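You operate a simulated robot arm through the tools that you are given. There is no shell and no other tool.

You run a simulated two-armed robot. Do the job below in one go: nothing can be reset, and whatever is moved stays where it is left.

JOB
Press a stiffener into the blue pipe.
Fine: lay it on the press bed, end to the ram, clamp it first; Press lever back, then Clamp lever back.

It is judged by the outcome, as a careful person would: the job done as asked, and still so three seconds after it is handed in. It fails if anything else is knocked over, pushed out of place, dropped, spilled or broken.

ROBOT AND FRAMES
Two 7-joint arms with fingered hands on one trunk that stands fixed in place. Base frame: the origin is at the foot of the trunk, x ahead of it, y to its left, z up; the work surface is at about z = 850. Readings come in mm, degrees, newtons and seconds.
The left shoulder is at [55, 124, 1155], the right one opposite. With the tool pointing down near the work surface each hand reaches from about 480 to 860 mm from the base axis, measured 20 degrees to its own side. Payload 3.6 kg a hand.
The TCP of each hand is the grasp point between the finger pads, 34 mm short of the fingertips. In the tool frame z runs along the fingers and y along their closing line. The gripper opens to 116 mm. The gripper's body begins 40 mm behind the TCP. The gripper is a hand of 5 fingers: y runs from the thumb to the fingers, the wrist lies at [-16, -160, -164] in the tool frame, and closing takes about 1.5 s.
Orientation is that of the tool frame in the base frame, as a unit quaternion [x, y, z, w]. With the fingers straight down and the wrist toward the robot, the tool's x, y and z point along [0, 1, 0], [1, 0, 0] and [0, 0, -1] of the base frame.

CONTROLS
- The arms move only by the tool drive_tool. It takes "left_series", "right_series" or both (then of equal length, played together; a hand with none holds still); each is a list of rows, each a list of 7 numbers: the shift along the tool's x, y, z in units of 50 mm (1.0 is 50 mm), then the turn, a rotation vector about the tool's x, y, z in units of 4 degrees (1.0 is 4 degrees), then the opening in per cent of the stroke, from 0 (shut) to 100 (fully open). In form: [[tx, ty, tz, wx, wy, wz, gripper], ...]. A call has 1 to 20 rows; each row shifts and turns the commanded pose from where the row before left it, along the tool's axes as they then stand. A call with a number of a shift or a turn outside -1 to 1 is refused whole. Rows are played at 5 a second. More than 50 mm and 8.6 degrees between two rows, or a gripper value outside its range, and nothing of the call is played. A pose out of reach is approached as far as the arm can. The call stops where the force on the tool passes 40 N (or 10 N more than at its start, if that is more) or the arm is blocked; 0.2 s more then pass. The fingers move at their own pace (about 153 mm/s each) and stop on an object; they squeeze with about 28 N. The grip force told is the motor's: it shows also when the fingers shut on nothing. Time passes only in rows, and 0.2 s behind the last, so rows that do not move let the fingers close. The reply holds the time, the measured pose of the TCP, the force on the tool along the base axes, the opening and the grip force, in the units named above and with some noise, with the torque about the TCP (base axes, N m) and any sound that the robot's microphone picked up.
- Cameras (640 x 400 px; columns grow to the right, rows downward): "scene" is now at [146.4, -14.2, 1346.6]; the picture's right is [-0.14, -0.99, -0.00], its down [-0.40, 0.06, -0.92] and it looks along [0.91, -0.13, -0.40] (base axes); focal length 214 px, centre (320, 200). "left" rides on the left gripper at [-69, -134, -110] in its tool frame; the picture's right is [-0.77, -0.19, 0.61], its down [0.59, -0.58, 0.57] and it looks along [0.25, 0.80, 0.55] (tool axes); focal length 256 px, centre (320, 200). "right" rides on the right gripper at [69, -134, -110] in its tool frame; the picture's right is [-0.77, 0.19, -0.61], its down [-0.59, -0.58, 0.56] and it looks along [-0.25, 0.79, 0.55] (tool axes); focal length 256 px, centre (320, 200). There is no depth. A picture from a camera that has moved, and an enlarged one, comes with that camera's place and axes in the base frame and with its lens.
- grab_frame(camera): a new picture of that camera. It takes no simulated time.
- lift_body(by): slides the trunk up (or, below 0, down) by that many mm; the arms and the scene camera ride with it, the base frame stays. It gives what a move gives, with no picture.
- set_grasp(shape, hand): the hand has 5 fingers and takes this shape, open, in about a second: jaw (thumb against the fingers, like two jaws); tri (thumb and two fingers); tip (a fingertip pinch); poke (one finger out to press); point (the index stretched); flat (the hand flat); cup (the hand cupped); fist (a fist). The gripper value then closes the fingers along that shape, each until it touches; the sizes above hold for jaw. It gives what a move gives, with no picture.
- head_to(pan, tilt): turns the head with the scene camera to pan (to the left, within 86 degrees either way) and tilt (down, from -29 to 69), counted from straight ahead of the robot. It gives what a move gives.
- enlarge(camera, box): a new picture of the part [left, top, right, bottom] of that camera's present view, enlarged. It takes no simulated time.
- finish_job(): hands the job in; it is judged then, once.

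Nothing tells you positions but the pictures and the camera data. Unless the task says otherwise, let go and move clear before handing in.

The tools are called after "Request:" by a JSON object that holds its "method" and its "body". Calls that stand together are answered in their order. drive_tool: Moves the arms, as the interface text tells. Its arguments: {"type":"object","properties":{"left_series":{"type":"array"},"right_series":{"type":"array"}},"required":[]} The other tools are called the same way: lift_body (by) slides the trunk up or down; set_grasp (shape, hand) gives the hand a shape; head_to (pan, tilt) turns the head that bears the scene camera; grab_frame (camera) takes a picture; enlarge (camera, box) takes an enlarged picture of a part of a camera's view; finish_job () hands the job in.

At the start:

```text
clock: 0.0
left_tcp_pos: [596.7, 49.6, 1296.2]
left_tcp_rot: [0.707, 0.707, -0.001, -0.001]
left_wrist_force: [-0.2, -0.1, -0.1]
left_torque: [0.0, -0.01, -0.01]
left_grip_width: 115.9
left_gripper_force: 0.2
left_shape: jaw
right_tcp_pos: [462.8, -379.1, 1186.6]
right_tcp_rot: [0.706, 0.708, -0.001, -0.001]
right_wrist_force: [0.0, 0.7, 0.3]
right_torque: [0.02, -0.02, 0.01]
right_grip_width: 115.7
right_gripper_force: 0.1
right_shape: jaw
trunk travel left (down, up): [-350.0, 412.0]
head pan, tilt: [-8.1, 23.6]
```

scene: 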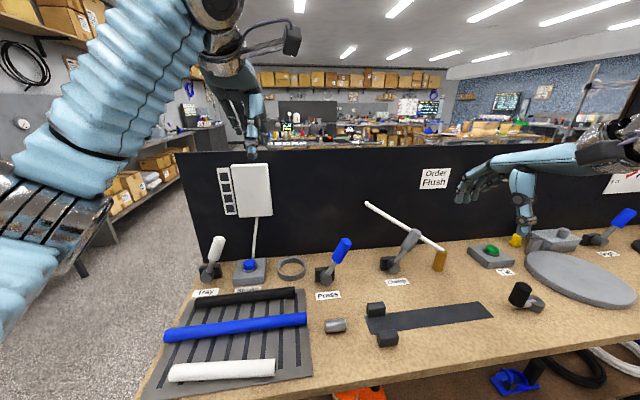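
right: 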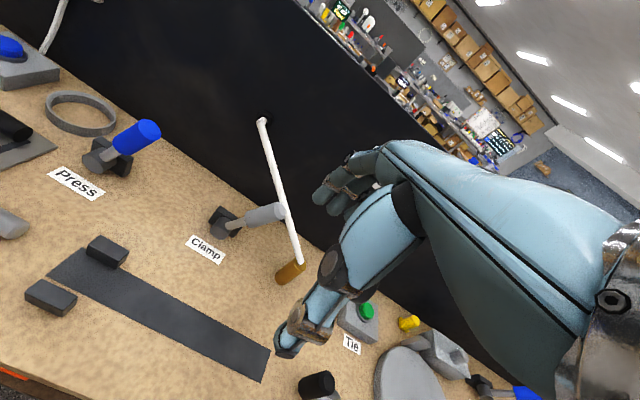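
left: 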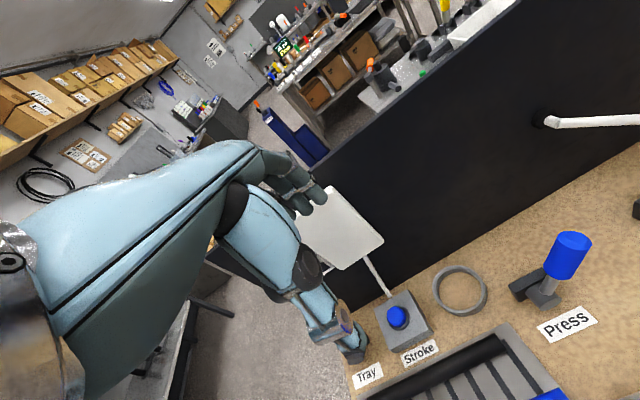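

I see a bench with a rack of pipes (black, blue, white) on the left, a Press lever (blue), a Clamp lever (grey), a dark press bed with two jaws, and a small grey cylinder that may be the ram. I'll look more closely before moving anything.

Request:
{"method": "enlarge", "body": {"camera": "scene", "box": [140, 220, 340, 400]}}

Request:
{"method": "enlarge", "body": {"camera": "scene", "box": [300, 200, 500, 360]}}

Request:
{"method": "enlarge", "body": {"camera": "scene", "box": [440, 160, 640, 330]}}

Request:
{"method": "enlarge", "body": {"camera": "scene", "box": [180, 150, 380, 310]}}

```text
2.22 times, centred on (240, 310) of scene
camera zoom: at [146.4, -14.2, 1346.6], right [-0.14, -0.99, 0.0], down [-0.4, 0.06, -0.92], along [0.91, -0.13, -0.4], focal length 477 px, centre (498, -44)
```

zoom: 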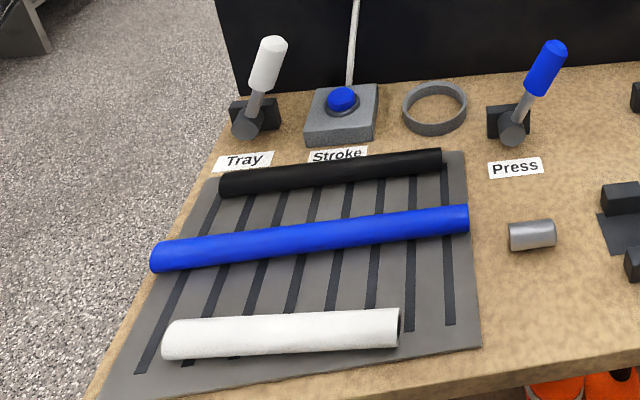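

```text
2.50 times, centred on (400, 280) of scene
camera zoom: at [146.4, -14.2, 1346.6], right [-0.14, -0.99, 0.0], down [-0.4, 0.06, -0.92], along [0.91, -0.13, -0.4], focal length 536 px, centre (120, 0)
```

zoom: 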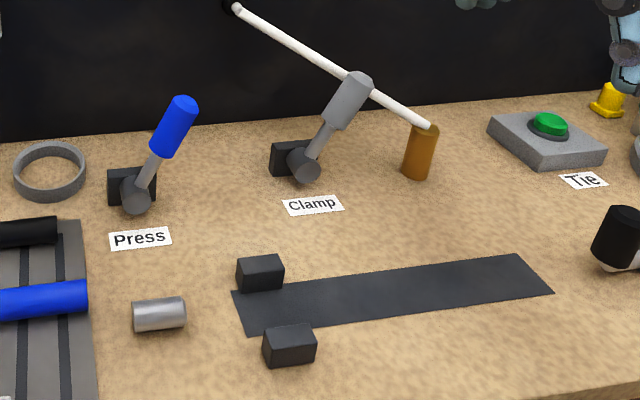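

```text
2.35 times, centred on (540, 245) of scene
camera zoom: at [146.4, -14.2, 1346.6], right [-0.14, -0.99, 0.0], down [-0.4, 0.06, -0.92], along [0.91, -0.13, -0.4], focal length 505 px, centre (-198, 94)
```

zoom: 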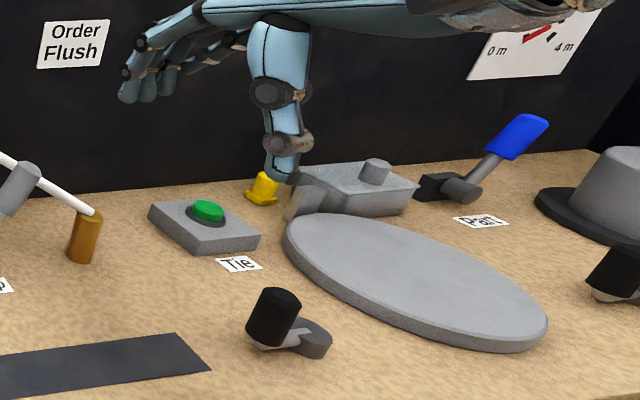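

```text
2.50 times, centred on (280, 230) of scene
camera zoom: at [146.4, -14.2, 1346.6], right [-0.14, -0.99, 0.0], down [-0.4, 0.06, -0.92], along [0.91, -0.13, -0.4], focal length 536 px, centre (420, 125)
```

zoom: 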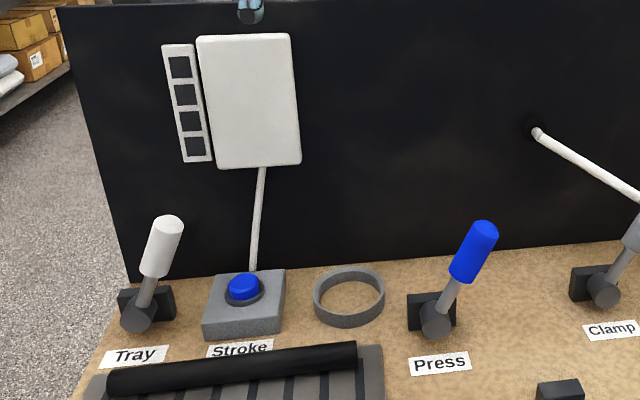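

The bed runs along y at about x≈485 with its jaws at the left end, and the grey cylinder left of it is either the ram or the stiffener. The blue pipe is on the tray at about x≈515, y from -30 to 290. I'll zoom in on the levers, the panel and the ram.

Request:
{"method": "enlarge", "body": {"camera": "right", "box": [0, 100, 160, 330]}}

Request:
{"method": "enlarge", "body": {"camera": "right", "box": [180, 180, 320, 290]}}

Request:
{"method": "enlarge", "body": {"camera": "left", "box": [340, 220, 640, 400]}}

Request:
{"method": "head_to", "body": {"pan": 0, "tilt": 50}}

Request:
{"method": "grab_frame", "body": {"camera": "scene"}}

```text
1.74 times, centred on (80, 215) of right
camera zoom: at [328.4, -311.6, 1296.2], right [0.19, -0.77, 0.61], down [-0.58, -0.59, -0.56], along [0.8, -0.25, -0.55], focal length 445 px, centre (737, 174)
```

zoom: 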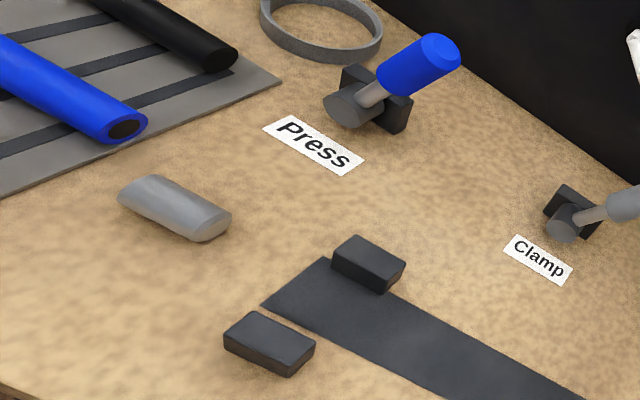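

```text
3.64 times, centred on (250, 235) of right
camera zoom: at [328.4, -311.6, 1296.2], right [0.19, -0.77, 0.61], down [-0.58, -0.59, -0.56], along [0.8, -0.25, -0.55], focal length 931 px, centre (574, 73)
```

zoom: 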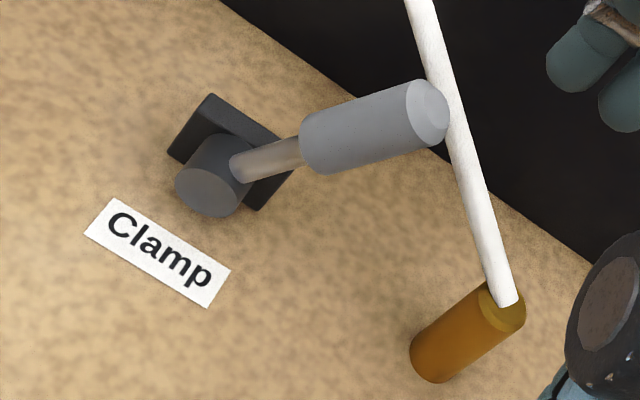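

```text
2.13 times, centred on (490, 310) of left
camera zoom: at [464.3, -19.0, 1407.0], right [-0.19, -0.77, -0.61], down [-0.58, 0.59, -0.56], along [0.79, 0.25, -0.55], focal length 546 px, centre (-43, -35)
```

zoom: 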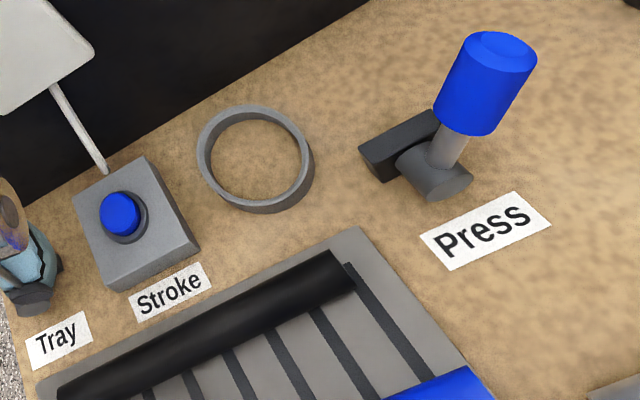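

```text
clock: 0.9
left_tcp_pos: [596.4, 50.4, 1296.0]
left_tcp_rot: [0.706, 0.708, -0.001, -0.001]
left_wrist_force: [-0.8, -0.2, 0.0]
left_torque: [-0.01, -0.01, 0.03]
left_grip_width: 115.9
left_gripper_force: 0.1
left_shape: jaw
right_tcp_pos: [462.9, -380.3, 1185.9]
right_tcp_rot: [0.707, 0.707, 0.0, 0.0]
right_wrist_force: [0.7, 0.2, 0.9]
right_torque: [-0.02, -0.01, -0.02]
right_grip_width: 115.8
right_gripper_force: 0.2
right_shape: jaw
trunk travel left (down, up): [-350.0, 412.0]
head pan, tilt: [0.0, 50.0]
```

```text
taken
camera scene: at [131.8, -1.2, 1307.0], right [0.0, -1.0, 0.0], down [-0.77, 0.0, -0.64], along [0.64, 0.0, -0.77], focal length 214 px, centre (320, 200)
```

scene: 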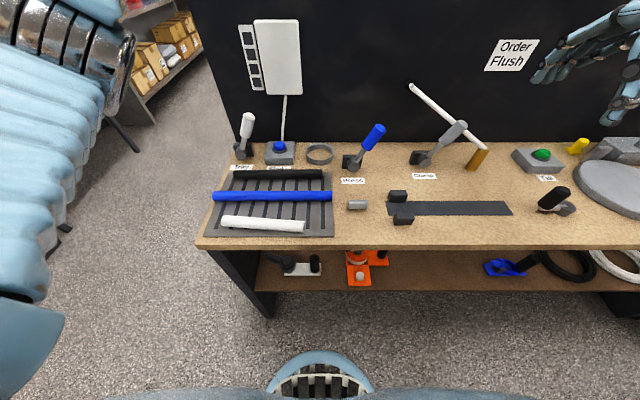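

The head now looks down squarely at the bench. I'll enlarge parts of this view to measure the pipe, ram, bed and levers.

Request:
{"method": "enlarge", "body": {"camera": "scene", "box": [200, 160, 360, 260]}}

Request:
{"method": "enlarge", "body": {"camera": "scene", "box": [330, 110, 530, 235]}}

Request:
{"method": "enlarge", "body": {"camera": "scene", "box": [220, 10, 380, 190]}}

Request:
{"method": "enlarge", "body": {"camera": "scene", "box": [480, 20, 640, 240]}}

```text
4.00 times, centred on (280, 210) of scene
camera zoom: at [131.8, -1.2, 1307.0], right [0.0, -1.0, 0.0], down [-0.77, 0.0, -0.64], along [0.64, 0.0, -0.77], focal length 858 px, centre (480, 160)
```

zoom: 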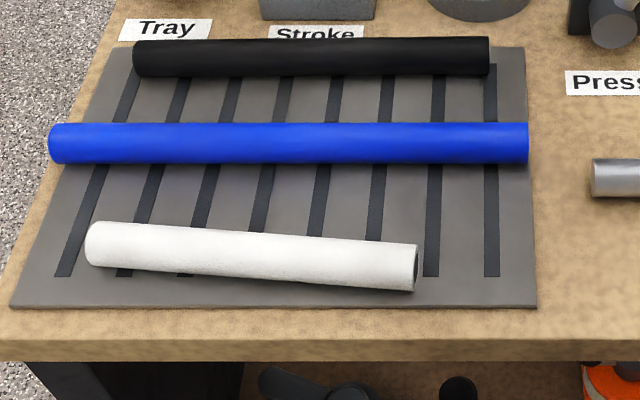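

```text
3.20 times, centred on (430, 172) of scene
camera zoom: at [131.8, -1.2, 1307.0], right [0.0, -1.0, 0.0], down [-0.77, 0.0, -0.64], along [0.64, 0.0, -0.77], focal length 686 px, centre (-32, 288)
```

zoom: 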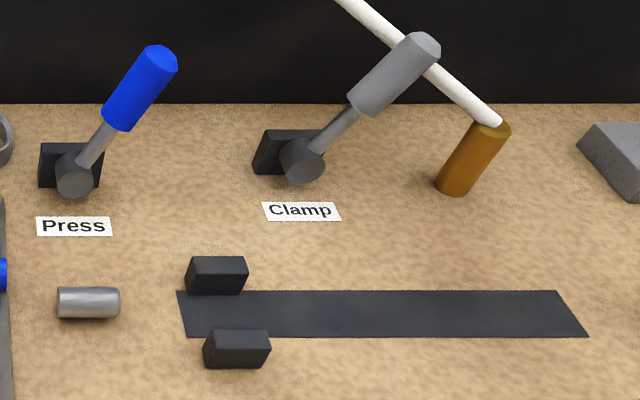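

```text
2.22 times, centred on (300, 100) of scene
camera zoom: at [131.8, -1.2, 1307.0], right [0.0, -1.0, 0.0], down [-0.77, 0.0, -0.64], along [0.64, 0.0, -0.77], focal length 477 px, centre (364, 422)
```

zoom: 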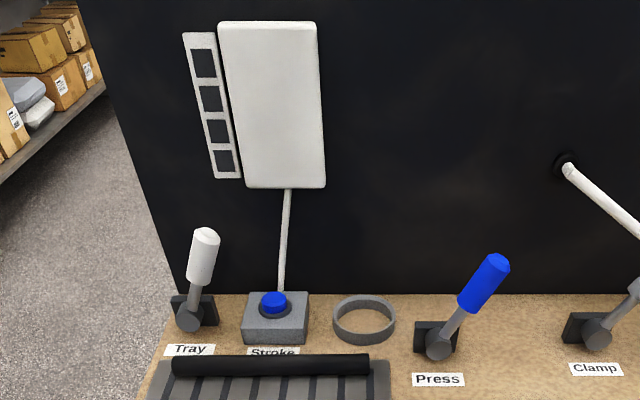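

```text
1.82 times, centred on (560, 130) of scene
camera zoom: at [131.8, -1.2, 1307.0], right [0.0, -1.0, 0.0], down [-0.77, 0.0, -0.64], along [0.64, 0.0, -0.77], focal length 390 px, centre (-116, 327)
```

zoom: 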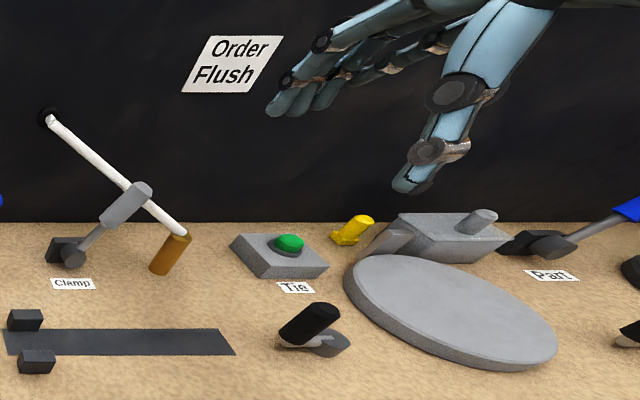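

The levers pivot about x and lean right by about 25°, and the ram is left of the bed. Next I'll zoom in on the panel, the ram and the shelf, and check whether the pipes' ends differ.

Request:
{"method": "enlarge", "body": {"camera": "scene", "box": [230, 10, 310, 100]}}

Request:
{"method": "enlarge", "body": {"camera": "scene", "box": [335, 185, 425, 240]}}

Request:
{"method": "enlarge", "body": {"camera": "scene", "box": [255, 125, 345, 185]}}

Request:
{"method": "enlarge", "body": {"camera": "scene", "box": [260, 240, 400, 300]}}

```text
4.44 times, centred on (270, 55) of scene
camera zoom: at [131.8, -1.2, 1307.0], right [0.0, -1.0, 0.0], down [-0.77, 0.0, -0.64], along [0.64, 0.0, -0.77], focal length 953 px, centre (542, 844)
```

zoom: 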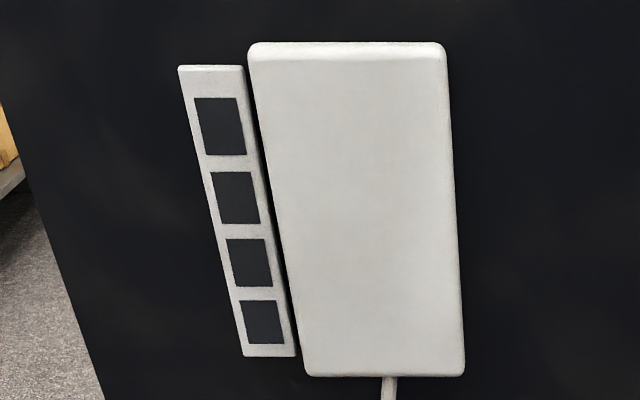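

```text
7.11 times, centred on (380, 212) of scene
camera zoom: at [131.8, -1.2, 1307.0], right [0.0, -1.0, 0.0], down [-0.77, 0.0, -0.64], along [0.64, 0.0, -0.77], focal length 1525 px, centre (-107, 111)
```

zoom: 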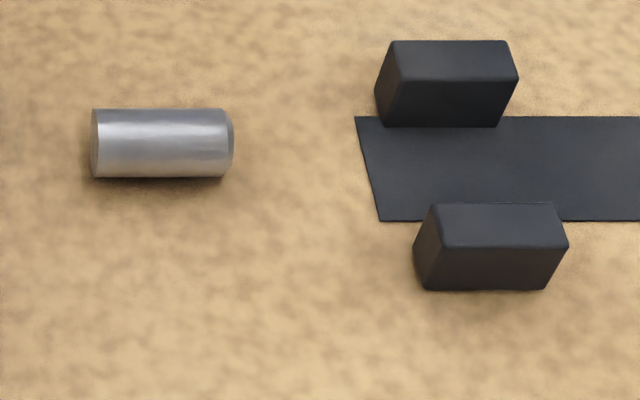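

```text
6.67 times, centred on (300, 155) of scene
camera zoom: at [131.8, -1.2, 1307.0], right [0.0, -1.0, 0.0], down [-0.77, 0.0, -0.64], along [0.64, 0.0, -0.77], focal length 1430 px, centre (453, 500)
```

zoom: 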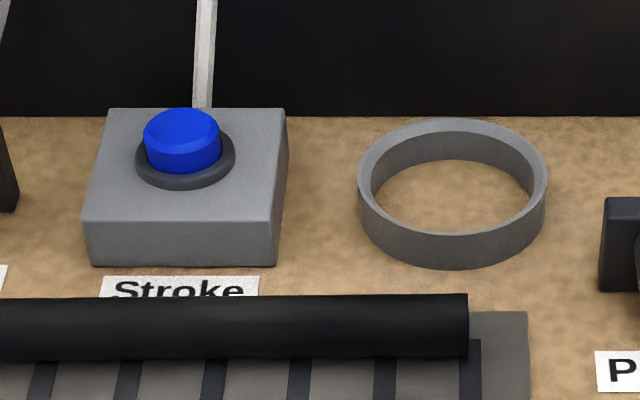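

```text
4.57 times, centred on (330, 270) of scene
camera zoom: at [131.8, -1.2, 1307.0], right [0.0, -1.0, 0.0], down [-0.77, 0.0, -0.64], along [0.64, 0.0, -0.77], focal length 980 px, centre (274, -120)
```

zoom: 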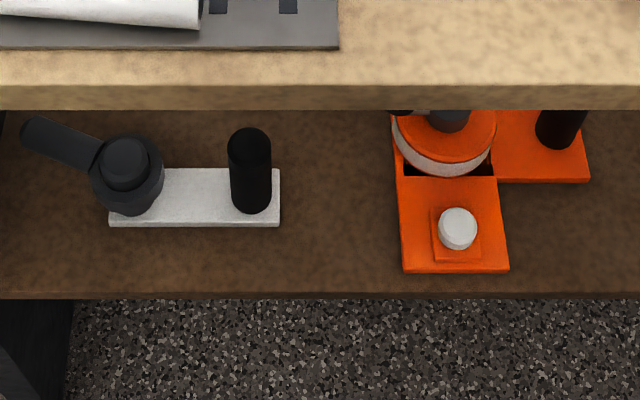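

All four lamps next to the white panel are dark. I'll look at the panel through the left wrist camera, which is closer, and at the right side of the bench too.

Request:
{"method": "enlarge", "body": {"camera": "left", "box": [280, 170, 440, 300]}}

Request:
{"method": "head_to", "body": {"pan": 20, "tilt": 25}}

Request:
{"method": "grab_frame", "body": {"camera": "scene"}}

Request:
{"method": "head_to", "body": {"pan": -40, "tilt": 30}}

Request:
{"method": "grab_frame", "body": {"camera": "scene"}}

```text
3.08 times, centred on (360, 235) of left
camera zoom: at [464.3, -19.0, 1407.0], right [-0.19, -0.77, -0.61], down [-0.58, 0.59, -0.56], along [0.79, 0.25, -0.55], focal length 788 px, centre (197, 92)
```

zoom: 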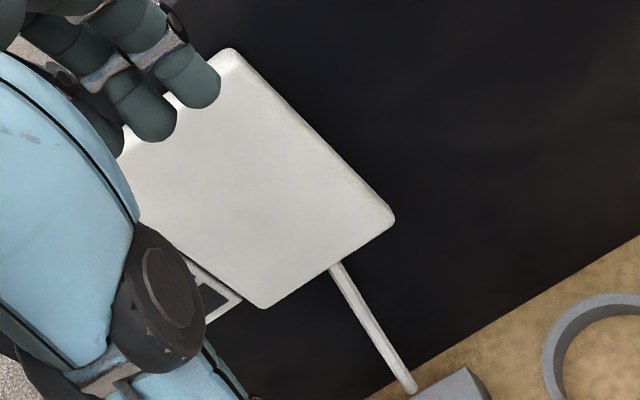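

```text
clock: 1.8
left_tcp_pos: [596.3, 49.7, 1296.2]
left_tcp_rot: [0.707, 0.708, -0.001, -0.001]
left_wrist_force: [0.1, -0.4, 0.4]
left_torque: [0.0, -0.03, -0.01]
left_grip_width: 115.9
left_gripper_force: 0.0
left_shape: jaw
right_tcp_pos: [461.5, -380.0, 1185.6]
right_tcp_rot: [0.707, 0.708, 0.0, 0.0]
right_wrist_force: [0.6, -0.3, 0.7]
right_torque: [0.02, -0.02, -0.02]
right_grip_width: 115.8
right_gripper_force: 0.0
right_shape: jaw
trunk travel left (down, up): [-350.0, 412.0]
head pan, tilt: [20.0, 25.0]
```

```text
taken
camera scene: at [141.4, 30.3, 1344.4], right [0.34, -0.94, 0.0], down [-0.4, -0.14, -0.91], along [0.85, 0.31, -0.42], focal length 214 px, centre (320, 200)
```

scene: 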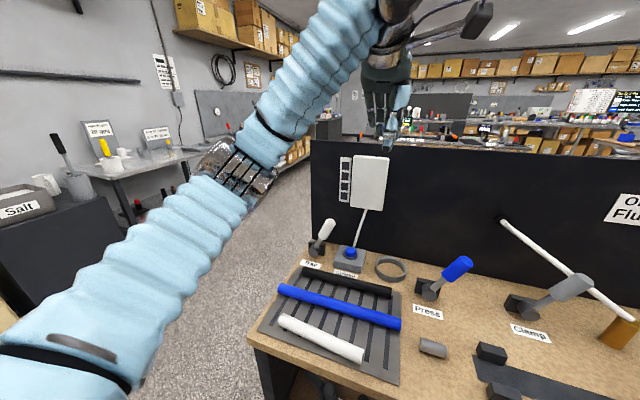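

```text
clock: 3.1
left_tcp_pos: [597.0, 49.7, 1296.7]
left_tcp_rot: [0.707, 0.708, -0.001, 0.0]
left_wrist_force: [0.3, 0.1, 0.3]
left_torque: [0.0, 0.01, 0.01]
left_grip_width: 116.0
left_gripper_force: 0.0
left_shape: jaw
right_tcp_pos: [461.8, -379.9, 1186.8]
right_tcp_rot: [0.706, 0.708, 0.0, 0.0]
right_wrist_force: [-0.4, -0.3, 0.0]
right_torque: [0.0, -0.02, 0.0]
right_grip_width: 115.9
right_gripper_force: 0.1
right_shape: jaw
trunk travel left (down, up): [-350.0, 412.0]
head pan, tilt: [-40.0, 30.0]
```

```text
taken
camera scene: at [124.2, -59.2, 1336.4], right [-0.64, -0.77, 0.0], down [-0.38, 0.32, -0.87], along [0.66, -0.56, -0.5], focal length 214 px, centre (320, 200)
```

scene: 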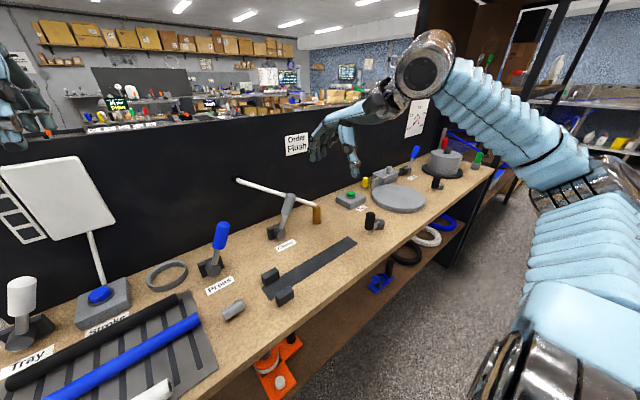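

I take the blue pipe (about 320 mm long, 28 mm diameter) to lie along y at x≈510, centred on y≈127. The bed is centred on x≈486 and runs from y=-180 to -506, with the ram at y≈-75 to -127. I'll move the left arm aside first, then test how the right hand closes up in free space.

Request:
{"method": "drive_tool", "body": {"left_series": [[1, 0, 0, 0, 0, 0, 100], [1, 0, 0, 0, 0, 0, 100], [1, 0, 0, 0, 0, 0, 100], [1, 0, 0, 0, 0, 0, 100], [1, 0, 0, 0, 0, 0, 100], [0, 0, 0, 0, 0, 0, 100]]}}

Request:
{"method": "head_to", "body": {"pan": -25, "tilt": 25}}

Request:
{"method": "grab_frame", "body": {"camera": "scene"}}

Request:
{"method": "drive_tool", "body": {"right_series": [[0, 0, 0, 0, 0, 0, 50], [0, 0, 0, 0, 0, 0, 50], [0, 0, 0, 0, 0, 0, 50]]}}

Request:
{"method": "grab_frame", "body": {"camera": "scene"}}

Request:
{"method": "grab_frame", "body": {"camera": "right"}}

```text
clock: 4.5
left_tcp_pos: [598.2, 300.5, 1296.9]
left_tcp_rot: [0.707, 0.707, 0.0, -0.001]
left_wrist_force: [0.1, 0.2, 0.0]
left_torque: [0.05, -0.01, 0.0]
left_grip_width: 115.9
left_gripper_force: 0.0
left_shape: jaw
right_tcp_pos: [462.4, -382.0, 1185.0]
right_tcp_rot: [0.707, 0.707, -0.001, 0.0]
right_wrist_force: [0.1, -0.6, 0.1]
right_torque: [0.02, 0.03, -0.02]
right_grip_width: 115.5
right_gripper_force: 0.1
right_shape: jaw
trunk travel left (down, up): [-350.0, 412.0]
head pan, tilt: [-40.0, 30.0]
```

```text
clock: 5.3
left_tcp_pos: [597.8, 301.8, 1296.9]
left_tcp_rot: [0.707, 0.708, -0.001, -0.001]
left_wrist_force: [-0.6, -0.3, 0.6]
left_torque: [-0.01, 0.0, -0.03]
left_grip_width: 115.9
left_gripper_force: 0.0
left_shape: jaw
right_tcp_pos: [462.6, -379.8, 1186.9]
right_tcp_rot: [0.706, 0.708, -0.001, 0.0]
right_wrist_force: [0.1, -0.2, -1.1]
right_torque: [-0.01, 0.0, 0.02]
right_grip_width: 115.5
right_gripper_force: 0.1
right_shape: jaw
trunk travel left (down, up): [-350.0, 412.0]
head pan, tilt: [-25.0, 25.0]
```

```text
taken
camera scene: at [138.2, -39.9, 1344.4], right [-0.42, -0.91, 0.0], down [-0.38, 0.18, -0.91], along [0.82, -0.38, -0.42], focal length 214 px, centre (320, 200)
```

scene: 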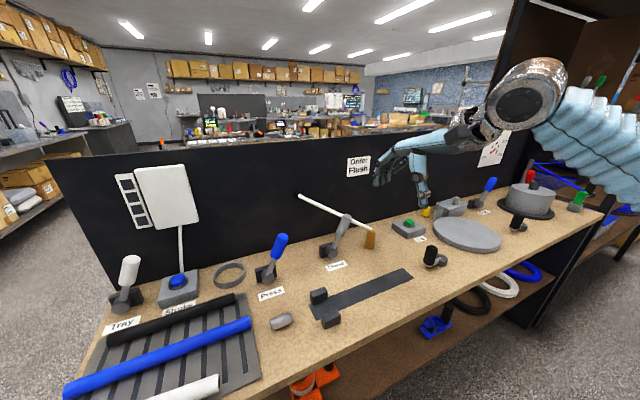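

```text
clock: 6.1
left_tcp_pos: [599.4, 300.7, 1296.2]
left_tcp_rot: [0.706, 0.708, -0.001, 0.0]
left_wrist_force: [-0.1, 0.1, -0.4]
left_torque: [-0.01, 0.04, 0.0]
left_grip_width: 115.7
left_gripper_force: 0.1
left_shape: jaw
right_tcp_pos: [462.3, -380.5, 1185.9]
right_tcp_rot: [0.706, 0.708, 0.0, -0.001]
right_wrist_force: [0.1, -0.8, -0.3]
right_torque: [0.0, -0.03, 0.0]
right_grip_width: 58.1
right_gripper_force: 0.1
right_shape: jaw
trunk travel left (down, up): [-350.0, 412.0]
head pan, tilt: [-25.0, 25.0]
```

```text
taken
camera scene: at [138.2, -39.7, 1344.4], right [-0.42, -0.91, 0.0], down [-0.38, 0.18, -0.91], along [0.82, -0.38, -0.42], focal length 214 px, centre (320, 200)
```

scene: 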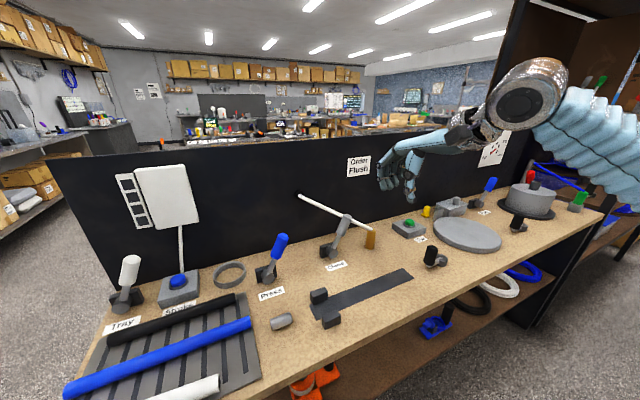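

```text
taken
camera right: at [328.3, -311.3, 1296.3], right [0.19, -0.77, 0.61], down [-0.58, -0.59, -0.56], along [0.8, -0.25, -0.55], focal length 256 px, centre (320, 200)
```

right: 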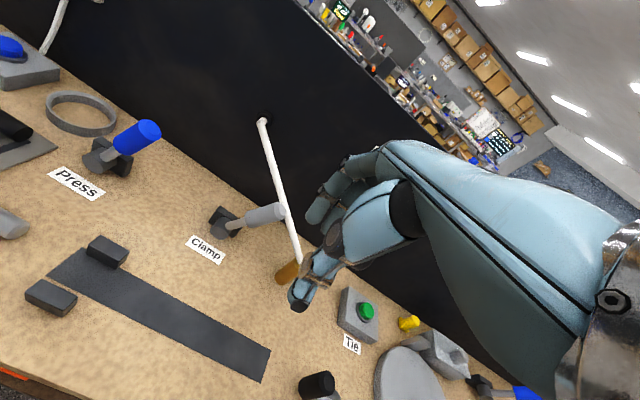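

With the hand half closed it's easier to see the finger layout, so I'll enlarge the right hand before going on.

Request:
{"method": "enlarge", "body": {"camera": "scene", "box": [350, 120, 480, 220]}}

Request:
{"method": "enlarge", "body": {"camera": "right", "box": [270, 130, 430, 330]}}

```text
4.00 times, centred on (415, 170) of scene
camera zoom: at [138.2, -39.7, 1344.4], right [-0.42, -0.91, 0.0], down [-0.38, 0.18, -0.91], along [0.82, -0.38, -0.42], focal length 858 px, centre (-60, 320)
```

zoom: 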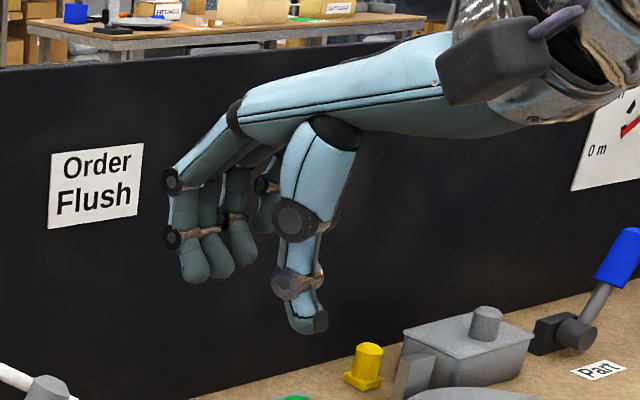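

```text
2.00 times, centred on (350, 230) of right
camera zoom: at [328.3, -311.3, 1296.3], right [0.19, -0.77, 0.61], down [-0.58, -0.59, -0.56], along [0.8, -0.25, -0.55], focal length 512 px, centre (260, 140)
```

zoom: 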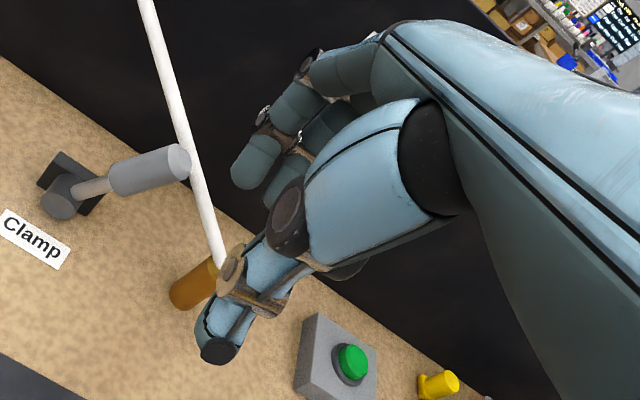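

The fingers lie forward of the thumb and close along x, as expected. I'll bring the right hand over the blue pipe's middle at a safe height and check its alignment.

Request:
{"method": "drive_tool", "body": {"right_series": [[0.99, 0.095, 0.1, 0, 0, 0, 55], [0.99, 0.095, 0.1, 0, 0, 0, 55], [0.99, 0.095, 0.1, 0, 0, 0, 55], [0.99, 0.095, 0.1, 0, 0, 0, 55], [0.99, 0.095, 0.1, 0, 0, 0, 55], [0.99, 0.095, 0.1, 0, 0, 0, 55], [0.99, 0.095, 0.1, 0, 0, 0, 55], [0.99, 0.095, 0.1, 0, 0, 0, 55], [0.99, 0.095, 0.1, 0, 0, 0, 55], [0.99, 0.095, 0.1, 0, 0, 0, 55], [0, 0, 0, 0, 0, 0, 55]]}}

Request:
{"method": "head_to", "body": {"pan": 10, "tilt": 45}}

Request:
{"method": "grab_frame", "body": {"camera": "scene"}}

Request:
{"method": "grab_frame", "body": {"camera": "right"}}

```text
clock: 8.5
left_tcp_pos: [598.2, 300.8, 1297.5]
left_tcp_rot: [0.706, 0.708, -0.001, -0.001]
left_wrist_force: [-0.1, -0.5, -0.7]
left_torque: [-0.01, -0.02, 0.01]
left_grip_width: 116.1
left_gripper_force: 0.1
left_shape: jaw
right_tcp_pos: [488.1, -71.3, 1154.5]
right_tcp_rot: [0.706, 0.708, 0.0, 0.001]
right_wrist_force: [-0.3, 0.5, -0.4]
right_torque: [0.0, -0.03, 0.01]
right_grip_width: 63.5
right_gripper_force: 0.1
right_shape: jaw
right hand out of reach, approached as far as the arm can: row 7, 8, 9, 10
trunk travel left (down, up): [-350.0, 412.0]
head pan, tilt: [-25.0, 25.0]
```

```text
clock: 9.5
left_tcp_pos: [597.8, 301.2, 1295.9]
left_tcp_rot: [0.706, 0.708, -0.001, -0.002]
left_wrist_force: [-1.0, -1.1, -0.3]
left_torque: [-0.02, 0.01, 0.01]
left_grip_width: 116.1
left_gripper_force: 0.1
left_shape: jaw
right_tcp_pos: [486.0, -72.7, 1154.1]
right_tcp_rot: [0.706, 0.708, -0.001, 0.0]
right_wrist_force: [0.4, 0.1, 0.2]
right_torque: [0.0, 0.0, 0.0]
right_grip_width: 63.8
right_gripper_force: 0.1
right_shape: jaw
trunk travel left (down, up): [-350.0, 412.0]
head pan, tilt: [10.0, 45.0]
```

```text
taken
camera scene: at [134.9, 13.5, 1313.9], right [0.17, -0.98, 0.0], down [-0.7, -0.12, -0.71], along [0.7, 0.12, -0.71], focal length 214 px, centre (320, 200)
```

scene: 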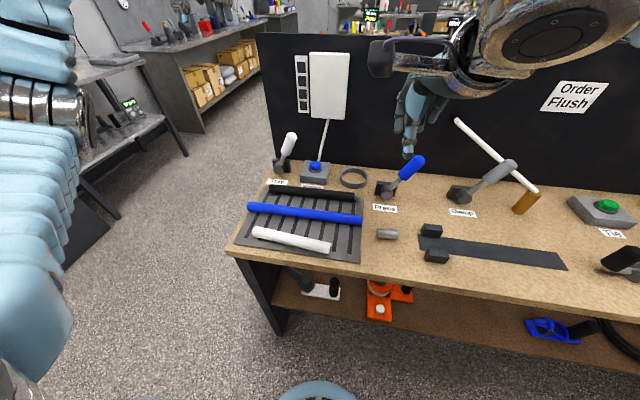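

```text
taken
camera right: at [353.9, -3.6, 1263.8], right [0.19, -0.77, 0.61], down [-0.58, -0.59, -0.57], along [0.8, -0.24, -0.55], focal length 256 px, centre (320, 200)
```

right: 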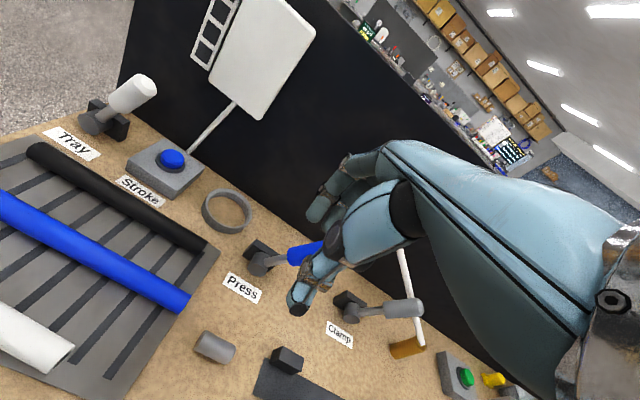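

The right arm stalled near y≈-72 at this height, so it can't reach over the middle of the tray in this pose. I'll test whether it gets further left when lower, staying above the levers.

Request:
{"method": "drive_tool", "body": {"right_series": [[0, 0, 1, 0, 0, 0, 55], [0, 0, 1, 0, 0, 0, 55], [0, 0, 0, 0, 0, 0, 55]]}}

```text
clock: 10.3
left_tcp_pos: [598.9, 301.0, 1297.7]
left_tcp_rot: [0.706, 0.708, -0.001, -0.002]
left_wrist_force: [0.2, -0.3, -1.0]
left_torque: [0.03, 0.0, 0.01]
left_grip_width: 115.8
left_gripper_force: 0.1
left_shape: jaw
right_tcp_pos: [473.7, -84.5, 1056.3]
right_tcp_rot: [0.707, 0.708, 0.0, 0.0]
right_wrist_force: [-0.4, 0.8, -0.3]
right_torque: [0.01, 0.02, -0.02]
right_grip_width: 63.6
right_gripper_force: 0.1
right_shape: jaw
right hand out of reach, approached as far as the arm can: row 1, 2
trunk travel left (down, up): [-350.0, 412.0]
head pan, tilt: [10.0, 45.0]
```

It seems limited by being too close to the trunk, so I'll go further out in x and then try leftward again.

Request:
{"method": "drive_tool", "body": {"right_series": [[0, 0.8, 0, 0, 0, 0, 55], [0, 0, 0, 0, 0, 0, 55], [0.8, 0, 0, 0, 0, 0, 55], [0.8, 0, 0, 0, 0, 0, 55], [0, 0, 0, 0, 0, 0, 55]]}}

```text
clock: 11.5
left_tcp_pos: [598.2, 302.8, 1296.1]
left_tcp_rot: [0.706, 0.708, 0.0, -0.001]
left_wrist_force: [0.5, 0.8, 0.4]
left_torque: [0.02, 0.0, -0.03]
left_grip_width: 116.2
left_gripper_force: 0.0
left_shape: jaw
right_tcp_pos: [479.2, -83.8, 1064.9]
right_tcp_rot: [0.706, 0.708, 0.0, 0.0]
right_wrist_force: [0.6, -0.4, -0.4]
right_torque: [0.03, 0.02, 0.01]
right_grip_width: 63.6
right_gripper_force: 0.1
right_shape: jaw
right hand out of reach, approached as far as the arm can: row 1, 3, 4
trunk travel left (down, up): [-350.0, 412.0]
head pan, tilt: [10.0, 45.0]
```

The commanded pose has probably run ahead of the measured one, so I'll step it back toward y≈0 and see if the hand follows.

Request:
{"method": "drive_tool", "body": {"right_series": [[-1, 0, 0, 0, 0, 0, 55], [-1, 0, 0, 0, 0, 0, 55], [-1, 0, 0, 0, 0, 0, 55], [-0.9, 0, 0, 0, 0, 0, 55], [0, 0, 0, 0, 0, 0, 55]]}}

```text
clock: 12.7
left_tcp_pos: [597.4, 302.8, 1295.3]
left_tcp_rot: [0.706, 0.708, -0.001, 0.0]
left_wrist_force: [-0.2, -0.5, -0.2]
left_torque: [-0.04, 0.02, 0.0]
left_grip_width: 115.9
left_gripper_force: 0.1
left_shape: jaw
right_tcp_pos: [479.3, -276.8, 1065.7]
right_tcp_rot: [0.706, 0.708, 0.0, -0.001]
right_wrist_force: [0.0, -0.5, 0.4]
right_torque: [-0.02, 0.0, -0.05]
right_grip_width: 63.6
right_gripper_force: 0.0
right_shape: jaw
trunk travel left (down, up): [-350.0, 412.0]
head pan, tilt: [10.0, 45.0]
```

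The command restarts from the measured pose on each call. I'll extend out in x here and approach the left side along a farther arc.

Request:
{"method": "drive_tool", "body": {"right_series": [[0, 1, 0, 0, 0, 0, 55], [0, 0.6, 0, 0, 0, 0, 55], [1, 0, 0, 0, 0, 0, 55], [1, 0, 0, 0, 0, 0, 55], [1, 0, 0, 0, 0, 0, 55], [1, 0, 0, 0, 0, 0, 55], [1, 0, 0, 0, 0, 0, 55], [0, 0, 0, 0, 0, 0, 55]]}}

```text
clock: 14.5
left_tcp_pos: [597.9, 300.9, 1297.9]
left_tcp_rot: [0.706, 0.708, -0.001, -0.001]
left_wrist_force: [-0.9, -0.8, 0.7]
left_torque: [0.01, 0.0, -0.01]
left_grip_width: 115.8
left_gripper_force: 0.1
left_shape: jaw
right_tcp_pos: [560.8, -118.0, 1065.0]
right_tcp_rot: [0.707, 0.708, 0.0, 0.001]
right_wrist_force: [0.7, 0.1, -0.1]
right_torque: [-0.03, -0.01, 0.0]
right_grip_width: 63.5
right_gripper_force: 0.0
right_shape: jaw
right hand out of reach, approached as far as the arm can: row 6, 7
trunk travel left (down, up): [-350.0, 412.0]
head pan, tilt: [10.0, 45.0]
```

At x≈560 the limit is still around y≈-118, which looks like a wrist yaw limit. I'll yaw the hand leftward and see how that extends the reach.

Request:
{"method": "drive_tool", "body": {"right_series": [[0, 0, 0, 0, 0, -1, 55], [0, 0, 0, 0, 0, -1, 55], [0, 0, 0, 0, 0, -1, 55], [0, 0, 0, 0, 0, -1, 55], [0, 0, 0, 0, 0, -1, 55], [0, 0, 0, 0, 0, -1, 55], [0, 0, 0, 0, 0, -1, 55], [0.883, 0.4695, 0, 0, 0, 0, 55], [0.883, 0.4695, 0, 0, 0, 0, 55], [0.883, 0.4695, 0, 0, 0, 0, 55], [0.883, 0.4695, 0, 0, 0, 0, 55], [0, 0, 0, 0, 0, 0, 55]]}}

```text
clock: 17.1
left_tcp_pos: [598.9, 301.7, 1296.6]
left_tcp_rot: [0.706, 0.708, 0.0, -0.001]
left_wrist_force: [0.0, 1.0, -0.1]
left_torque: [-0.02, 0.02, 0.0]
left_grip_width: 115.9
left_gripper_force: 0.1
left_shape: jaw
right_tcp_pos: [539.7, -46.3, 1065.8]
right_tcp_rot: [0.515, 0.857, 0.0, -0.001]
right_wrist_force: [0.0, 0.5, -0.1]
right_torque: [0.02, 0.01, 0.01]
right_grip_width: 63.4
right_gripper_force: 0.0
right_shape: jaw
right hand out of reach, approached as far as the arm can: row 9, 10, 11
trunk travel left (down, up): [-350.0, 412.0]
head pan, tilt: [10.0, 45.0]
```

With the hand yawed the right hand reached (540,-46), so the wrist can't cross its own shoulder line when low, though it can when high. The plan is for the left hand to pick the pipe off-centre, hand it over in the air high up, and the right hand to lay it on the bed. I'll retreat the right hand and bring the left hand above the pipe.

Request:
{"method": "drive_tool", "body": {"right_series": [[0, 0, -1, 0, 0, 0, 55], [-0.883, -0.4695, -1, 0, 0, 0, 55], [-0.883, -0.4695, 0, 0, 0, 1, 55], [-0.917, -0.4, 0, 0, 0, 1, 55], [-0.94, -0.34, 0, 0, 0, 1, 55], [-0.96, -0.27, 0, 0, 0, 1, 55], [-0.98, -0.2, 0, 0, 0, 1, 55], [-0.99, -0.14, 0, 0, 0, 1, 55], [0, 0, 0, 0, 0, 1, 55]], "left_series": [[-0.5, -0.4, 1, 0, 0, 0, 55], [-0.5, -0.4, 1, 0, 0, 0, 55], [-0.5, -0.4, 1, 0, 0, 0, 55], [-0.5, -0.4, 1, 0, 0, 0, 55], [0, 0, 1, 0, 0, 0, 55], [0, 0, 0, 0, 0, 0, 55], [0, 0, 0, 0, 0, 0, 55], [0, 0, 0, 0, 0, 0, 55], [0, 0, 0, 0, 0, 0, 55]]}}

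Request:
{"method": "head_to", "body": {"pan": 10, "tilt": 45}}

Request:
{"method": "grab_frame", "body": {"camera": "scene"}}

Request:
{"method": "grab_frame", "body": {"camera": "left"}}

```text
refused: row 1 steps farther than a row can; nothing moved
```

```text
clock: 17.7
left_tcp_pos: [597.9, 300.9, 1296.2]
left_tcp_rot: [0.707, 0.707, -0.001, 0.0]
left_wrist_force: [0.4, 0.3, 0.8]
left_torque: [-0.02, 0.0, 0.01]
left_grip_width: 115.5
left_gripper_force: 0.2
left_shape: jaw
right_tcp_pos: [541.2, -46.2, 1066.7]
right_tcp_rot: [0.514, 0.858, 0.0, -0.001]
right_wrist_force: [0.0, -0.7, -0.3]
right_torque: [-0.02, 0.02, 0.02]
right_grip_width: 63.8
right_gripper_force: 0.0
right_shape: jaw
trunk travel left (down, up): [-350.0, 412.0]
head pan, tilt: [10.0, 45.0]
```

```text
taken
camera scene: at [134.9, 13.6, 1313.8], right [0.17, -0.98, 0.0], down [-0.7, -0.12, -0.71], along [0.7, 0.12, -0.71], focal length 214 px, centre (320, 200)
```

scene: 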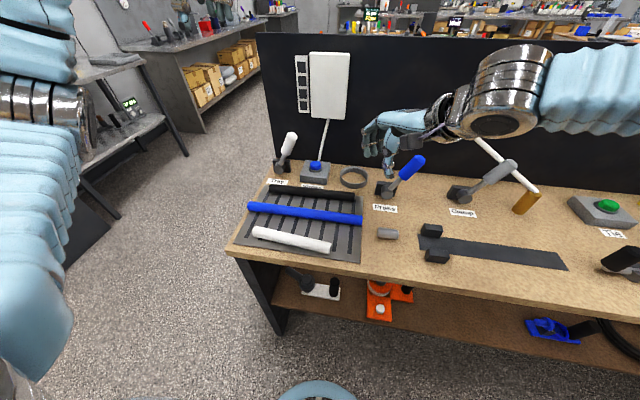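

```text
taken
camera left: at [466.1, 232.6, 1407.0], right [-0.19, -0.77, -0.61], down [-0.58, 0.59, -0.56], along [0.79, 0.25, -0.55], focal length 256 px, centre (320, 200)
```

left: 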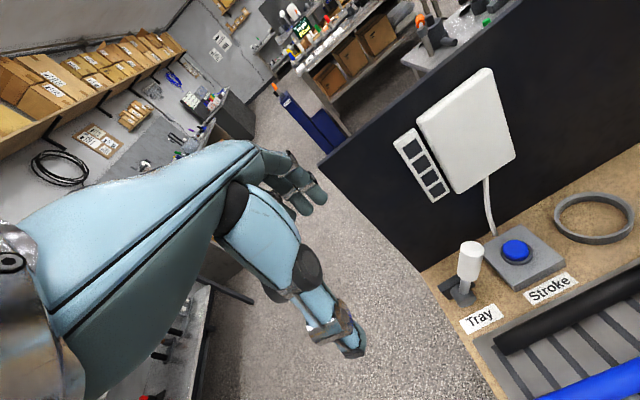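

Each row's combined shift has to stay within 50 mm, so I'll resend this with smaller steps.

Request:
{"method": "drive_tool", "body": {"right_series": [[0, 0, -1, 0, 0, 0, 55], [-0.88, -0.46, 0, 0, 0, 0, 55], [-0.88, -0.46, 0, 0, 0, 1, 55], [-0.89, -0.4, 0, 0, 0, 1, 55], [-0.92, -0.34, 0, 0, 0, 1, 55], [-0.94, -0.27, 0, 0, 0, 1, 55], [-0.97, -0.2, 0, 0, 0, 1, 55], [-0.98, -0.14, 0, 0, 0, 1, 55], [0, 0, 0, 0, 0, 1, 55], [0, 0, 0, 0, 0, 0, 55]], "left_series": [[-0.26, -0.22, 0.74, 0, 0, 0, 55], [-0.26, -0.22, 0.74, 0, 0, 0, 55], [-0.26, -0.22, 0.74, 0, 0, 0, 55], [-0.26, -0.22, 0.74, 0, 0, 0, 55], [-0.26, -0.22, 0.74, 0, 0, 0, 55], [-0.26, -0.22, 0.74, 0, 0, 0, 55], [-0.26, -0.22, 0.74, 0, 0, 0, 55], [-0.26, -0.22, 0.74, 0, 0, 0, 55], [0, 0, 0, 0, 0, 0, 55], [0, 0, 0, 0, 0, 0, 55]]}}

Request:
{"method": "grab_frame", "body": {"camera": "scene"}}

Request:
{"method": "grab_frame", "body": {"camera": "left"}}

```text
clock: 19.9
left_tcp_pos: [507.7, 196.4, 1003.7]
left_tcp_rot: [0.706, 0.708, -0.001, 0.0]
left_wrist_force: [0.6, -0.3, -0.5]
left_torque: [0.01, 0.03, 0.0]
left_grip_width: 64.1
left_gripper_force: 0.0
left_shape: jaw
right_tcp_pos: [543.2, -390.4, 1117.4]
right_tcp_rot: [0.707, 0.707, -0.001, -0.001]
right_wrist_force: [-0.1, 0.4, 0.1]
right_torque: [-0.01, 0.02, 0.0]
right_grip_width: 63.7
right_gripper_force: 0.0
right_shape: jaw
trunk travel left (down, up): [-350.0, 412.0]
head pan, tilt: [10.0, 45.0]
```

```text
taken
camera scene: at [134.8, 12.9, 1313.9], right [0.17, -0.98, 0.0], down [-0.7, -0.12, -0.71], along [0.7, 0.12, -0.71], focal length 214 px, centre (320, 200)
```

scene: 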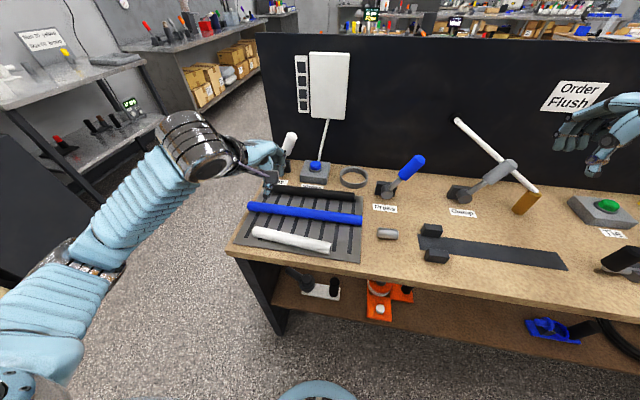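

```text
taken
camera left: at [375.5, 127.2, 1112.4], right [-0.19, -0.77, -0.61], down [-0.58, 0.59, -0.56], along [0.79, 0.25, -0.55], focal length 256 px, centre (320, 200)
```

left: 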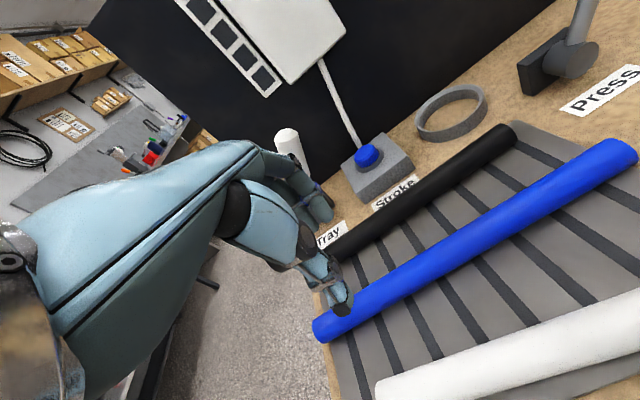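

The left hand is over the pipe at (508,196), 4 mm off in x. I'll correct that and descend partway before taking another look.

Request:
{"method": "drive_tool", "body": {"left_series": [[0, 0.05, 0.8, 0, 0, 0, 55], [0, 0, 0.7, 0, 0, 0, 55], [0, 0, 0, 0, 0, 0, 55]]}}

Request:
{"method": "enlarge", "body": {"camera": "scene", "box": [210, 130, 390, 260]}}

Request:
{"method": "grab_frame", "body": {"camera": "left"}}

```text
clock: 20.7
left_tcp_pos: [510.7, 197.0, 926.6]
left_tcp_rot: [0.706, 0.708, 0.0, 0.0]
left_wrist_force: [1.8, -0.4, 0.0]
left_torque: [-0.01, -0.02, -0.01]
left_grip_width: 64.0
left_gripper_force: 0.1
left_shape: jaw
right_tcp_pos: [543.7, -389.1, 1118.0]
right_tcp_rot: [0.706, 0.708, 0.0, 0.0]
right_wrist_force: [0.2, 0.7, -0.5]
right_torque: [0.02, 0.01, 0.01]
right_grip_width: 63.5
right_gripper_force: 0.0
right_shape: jaw
trunk travel left (down, up): [-350.0, 412.0]
head pan, tilt: [10.0, 45.0]
```

```text
3.08 times, centred on (300, 195) of scene
camera zoom: at [134.7, 13.2, 1313.9], right [0.17, -0.98, 0.0], down [-0.7, -0.12, -0.71], along [0.7, 0.12, -0.71], focal length 660 px, centre (382, 215)
```

zoom: 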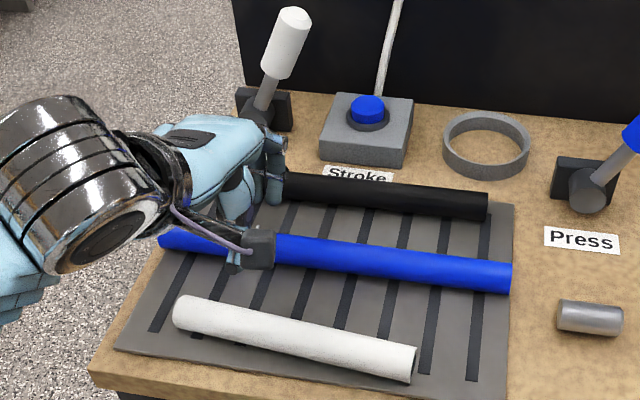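

```text
taken
camera left: at [378.1, 126.7, 1037.1], right [-0.19, -0.77, -0.61], down [-0.58, 0.59, -0.56], along [0.79, 0.25, -0.55], focal length 256 px, centre (320, 200)
```

left: 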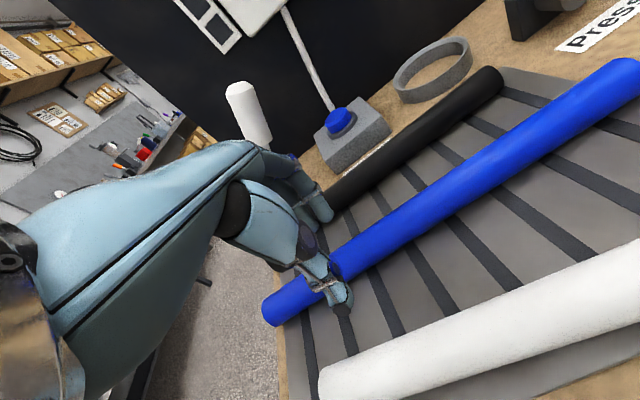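

Fingers straddle the blue pipe with space to the black and white ones. I'll lower slowly to about z=897 and watch the force.

Request:
{"method": "drive_tool", "body": {"left_series": [[0, 0, 0.3, 0, 0, 0, 50], [0, 0, 0.28, 0, 0, 0, 50], [0, 0, 0, 0, 0, 0, 50]]}}

Request:
{"method": "enlarge", "body": {"camera": "left", "box": [200, 150, 440, 350]}}

Request:
{"method": "enlarge", "body": {"camera": "scene", "box": [230, 150, 310, 220]}}

```text
clock: 21.5
left_tcp_pos: [509.4, 195.6, 896.9]
left_tcp_rot: [0.706, 0.708, 0.001, 0.0]
left_wrist_force: [-0.3, 0.3, -0.3]
left_torque: [-0.01, 0.01, 0.02]
left_grip_width: 58.6
left_gripper_force: 0.1
left_shape: jaw
right_tcp_pos: [543.3, -389.7, 1118.2]
right_tcp_rot: [0.706, 0.708, -0.001, 0.001]
right_wrist_force: [0.0, -0.1, -0.2]
right_torque: [0.0, 0.01, 0.03]
right_grip_width: 63.5
right_gripper_force: 0.1
right_shape: jaw
trunk travel left (down, up): [-350.0, 412.0]
head pan, tilt: [10.0, 45.0]
```

```text
2.00 times, centred on (320, 250) of left
camera zoom: at [377.4, 127.0, 1006.6], right [-0.19, -0.77, -0.61], down [-0.58, 0.59, -0.56], along [0.79, 0.25, -0.55], focal length 512 px, centre (320, 100)
```

zoom: 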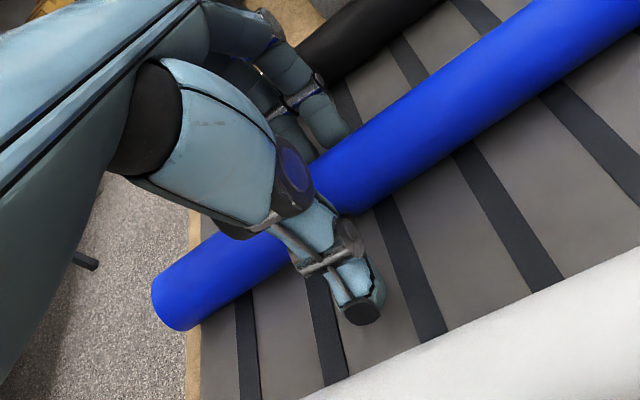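

```text
5.71 times, centred on (270, 185) of scene
camera zoom: at [134.7, 13.2, 1313.9], right [0.17, -0.98, 0.0], down [-0.7, -0.12, -0.71], along [0.7, 0.12, -0.71], focal length 1226 px, centre (606, 286)
```

zoom: 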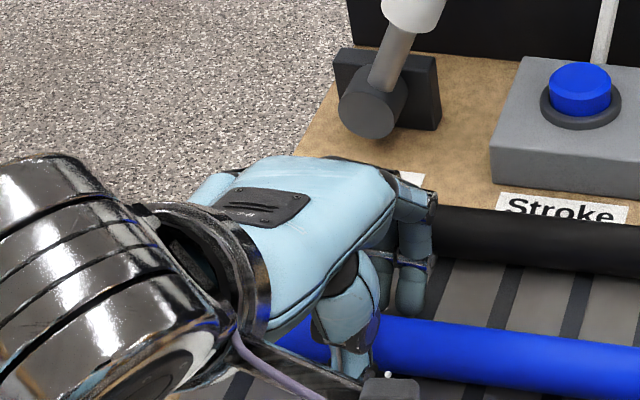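

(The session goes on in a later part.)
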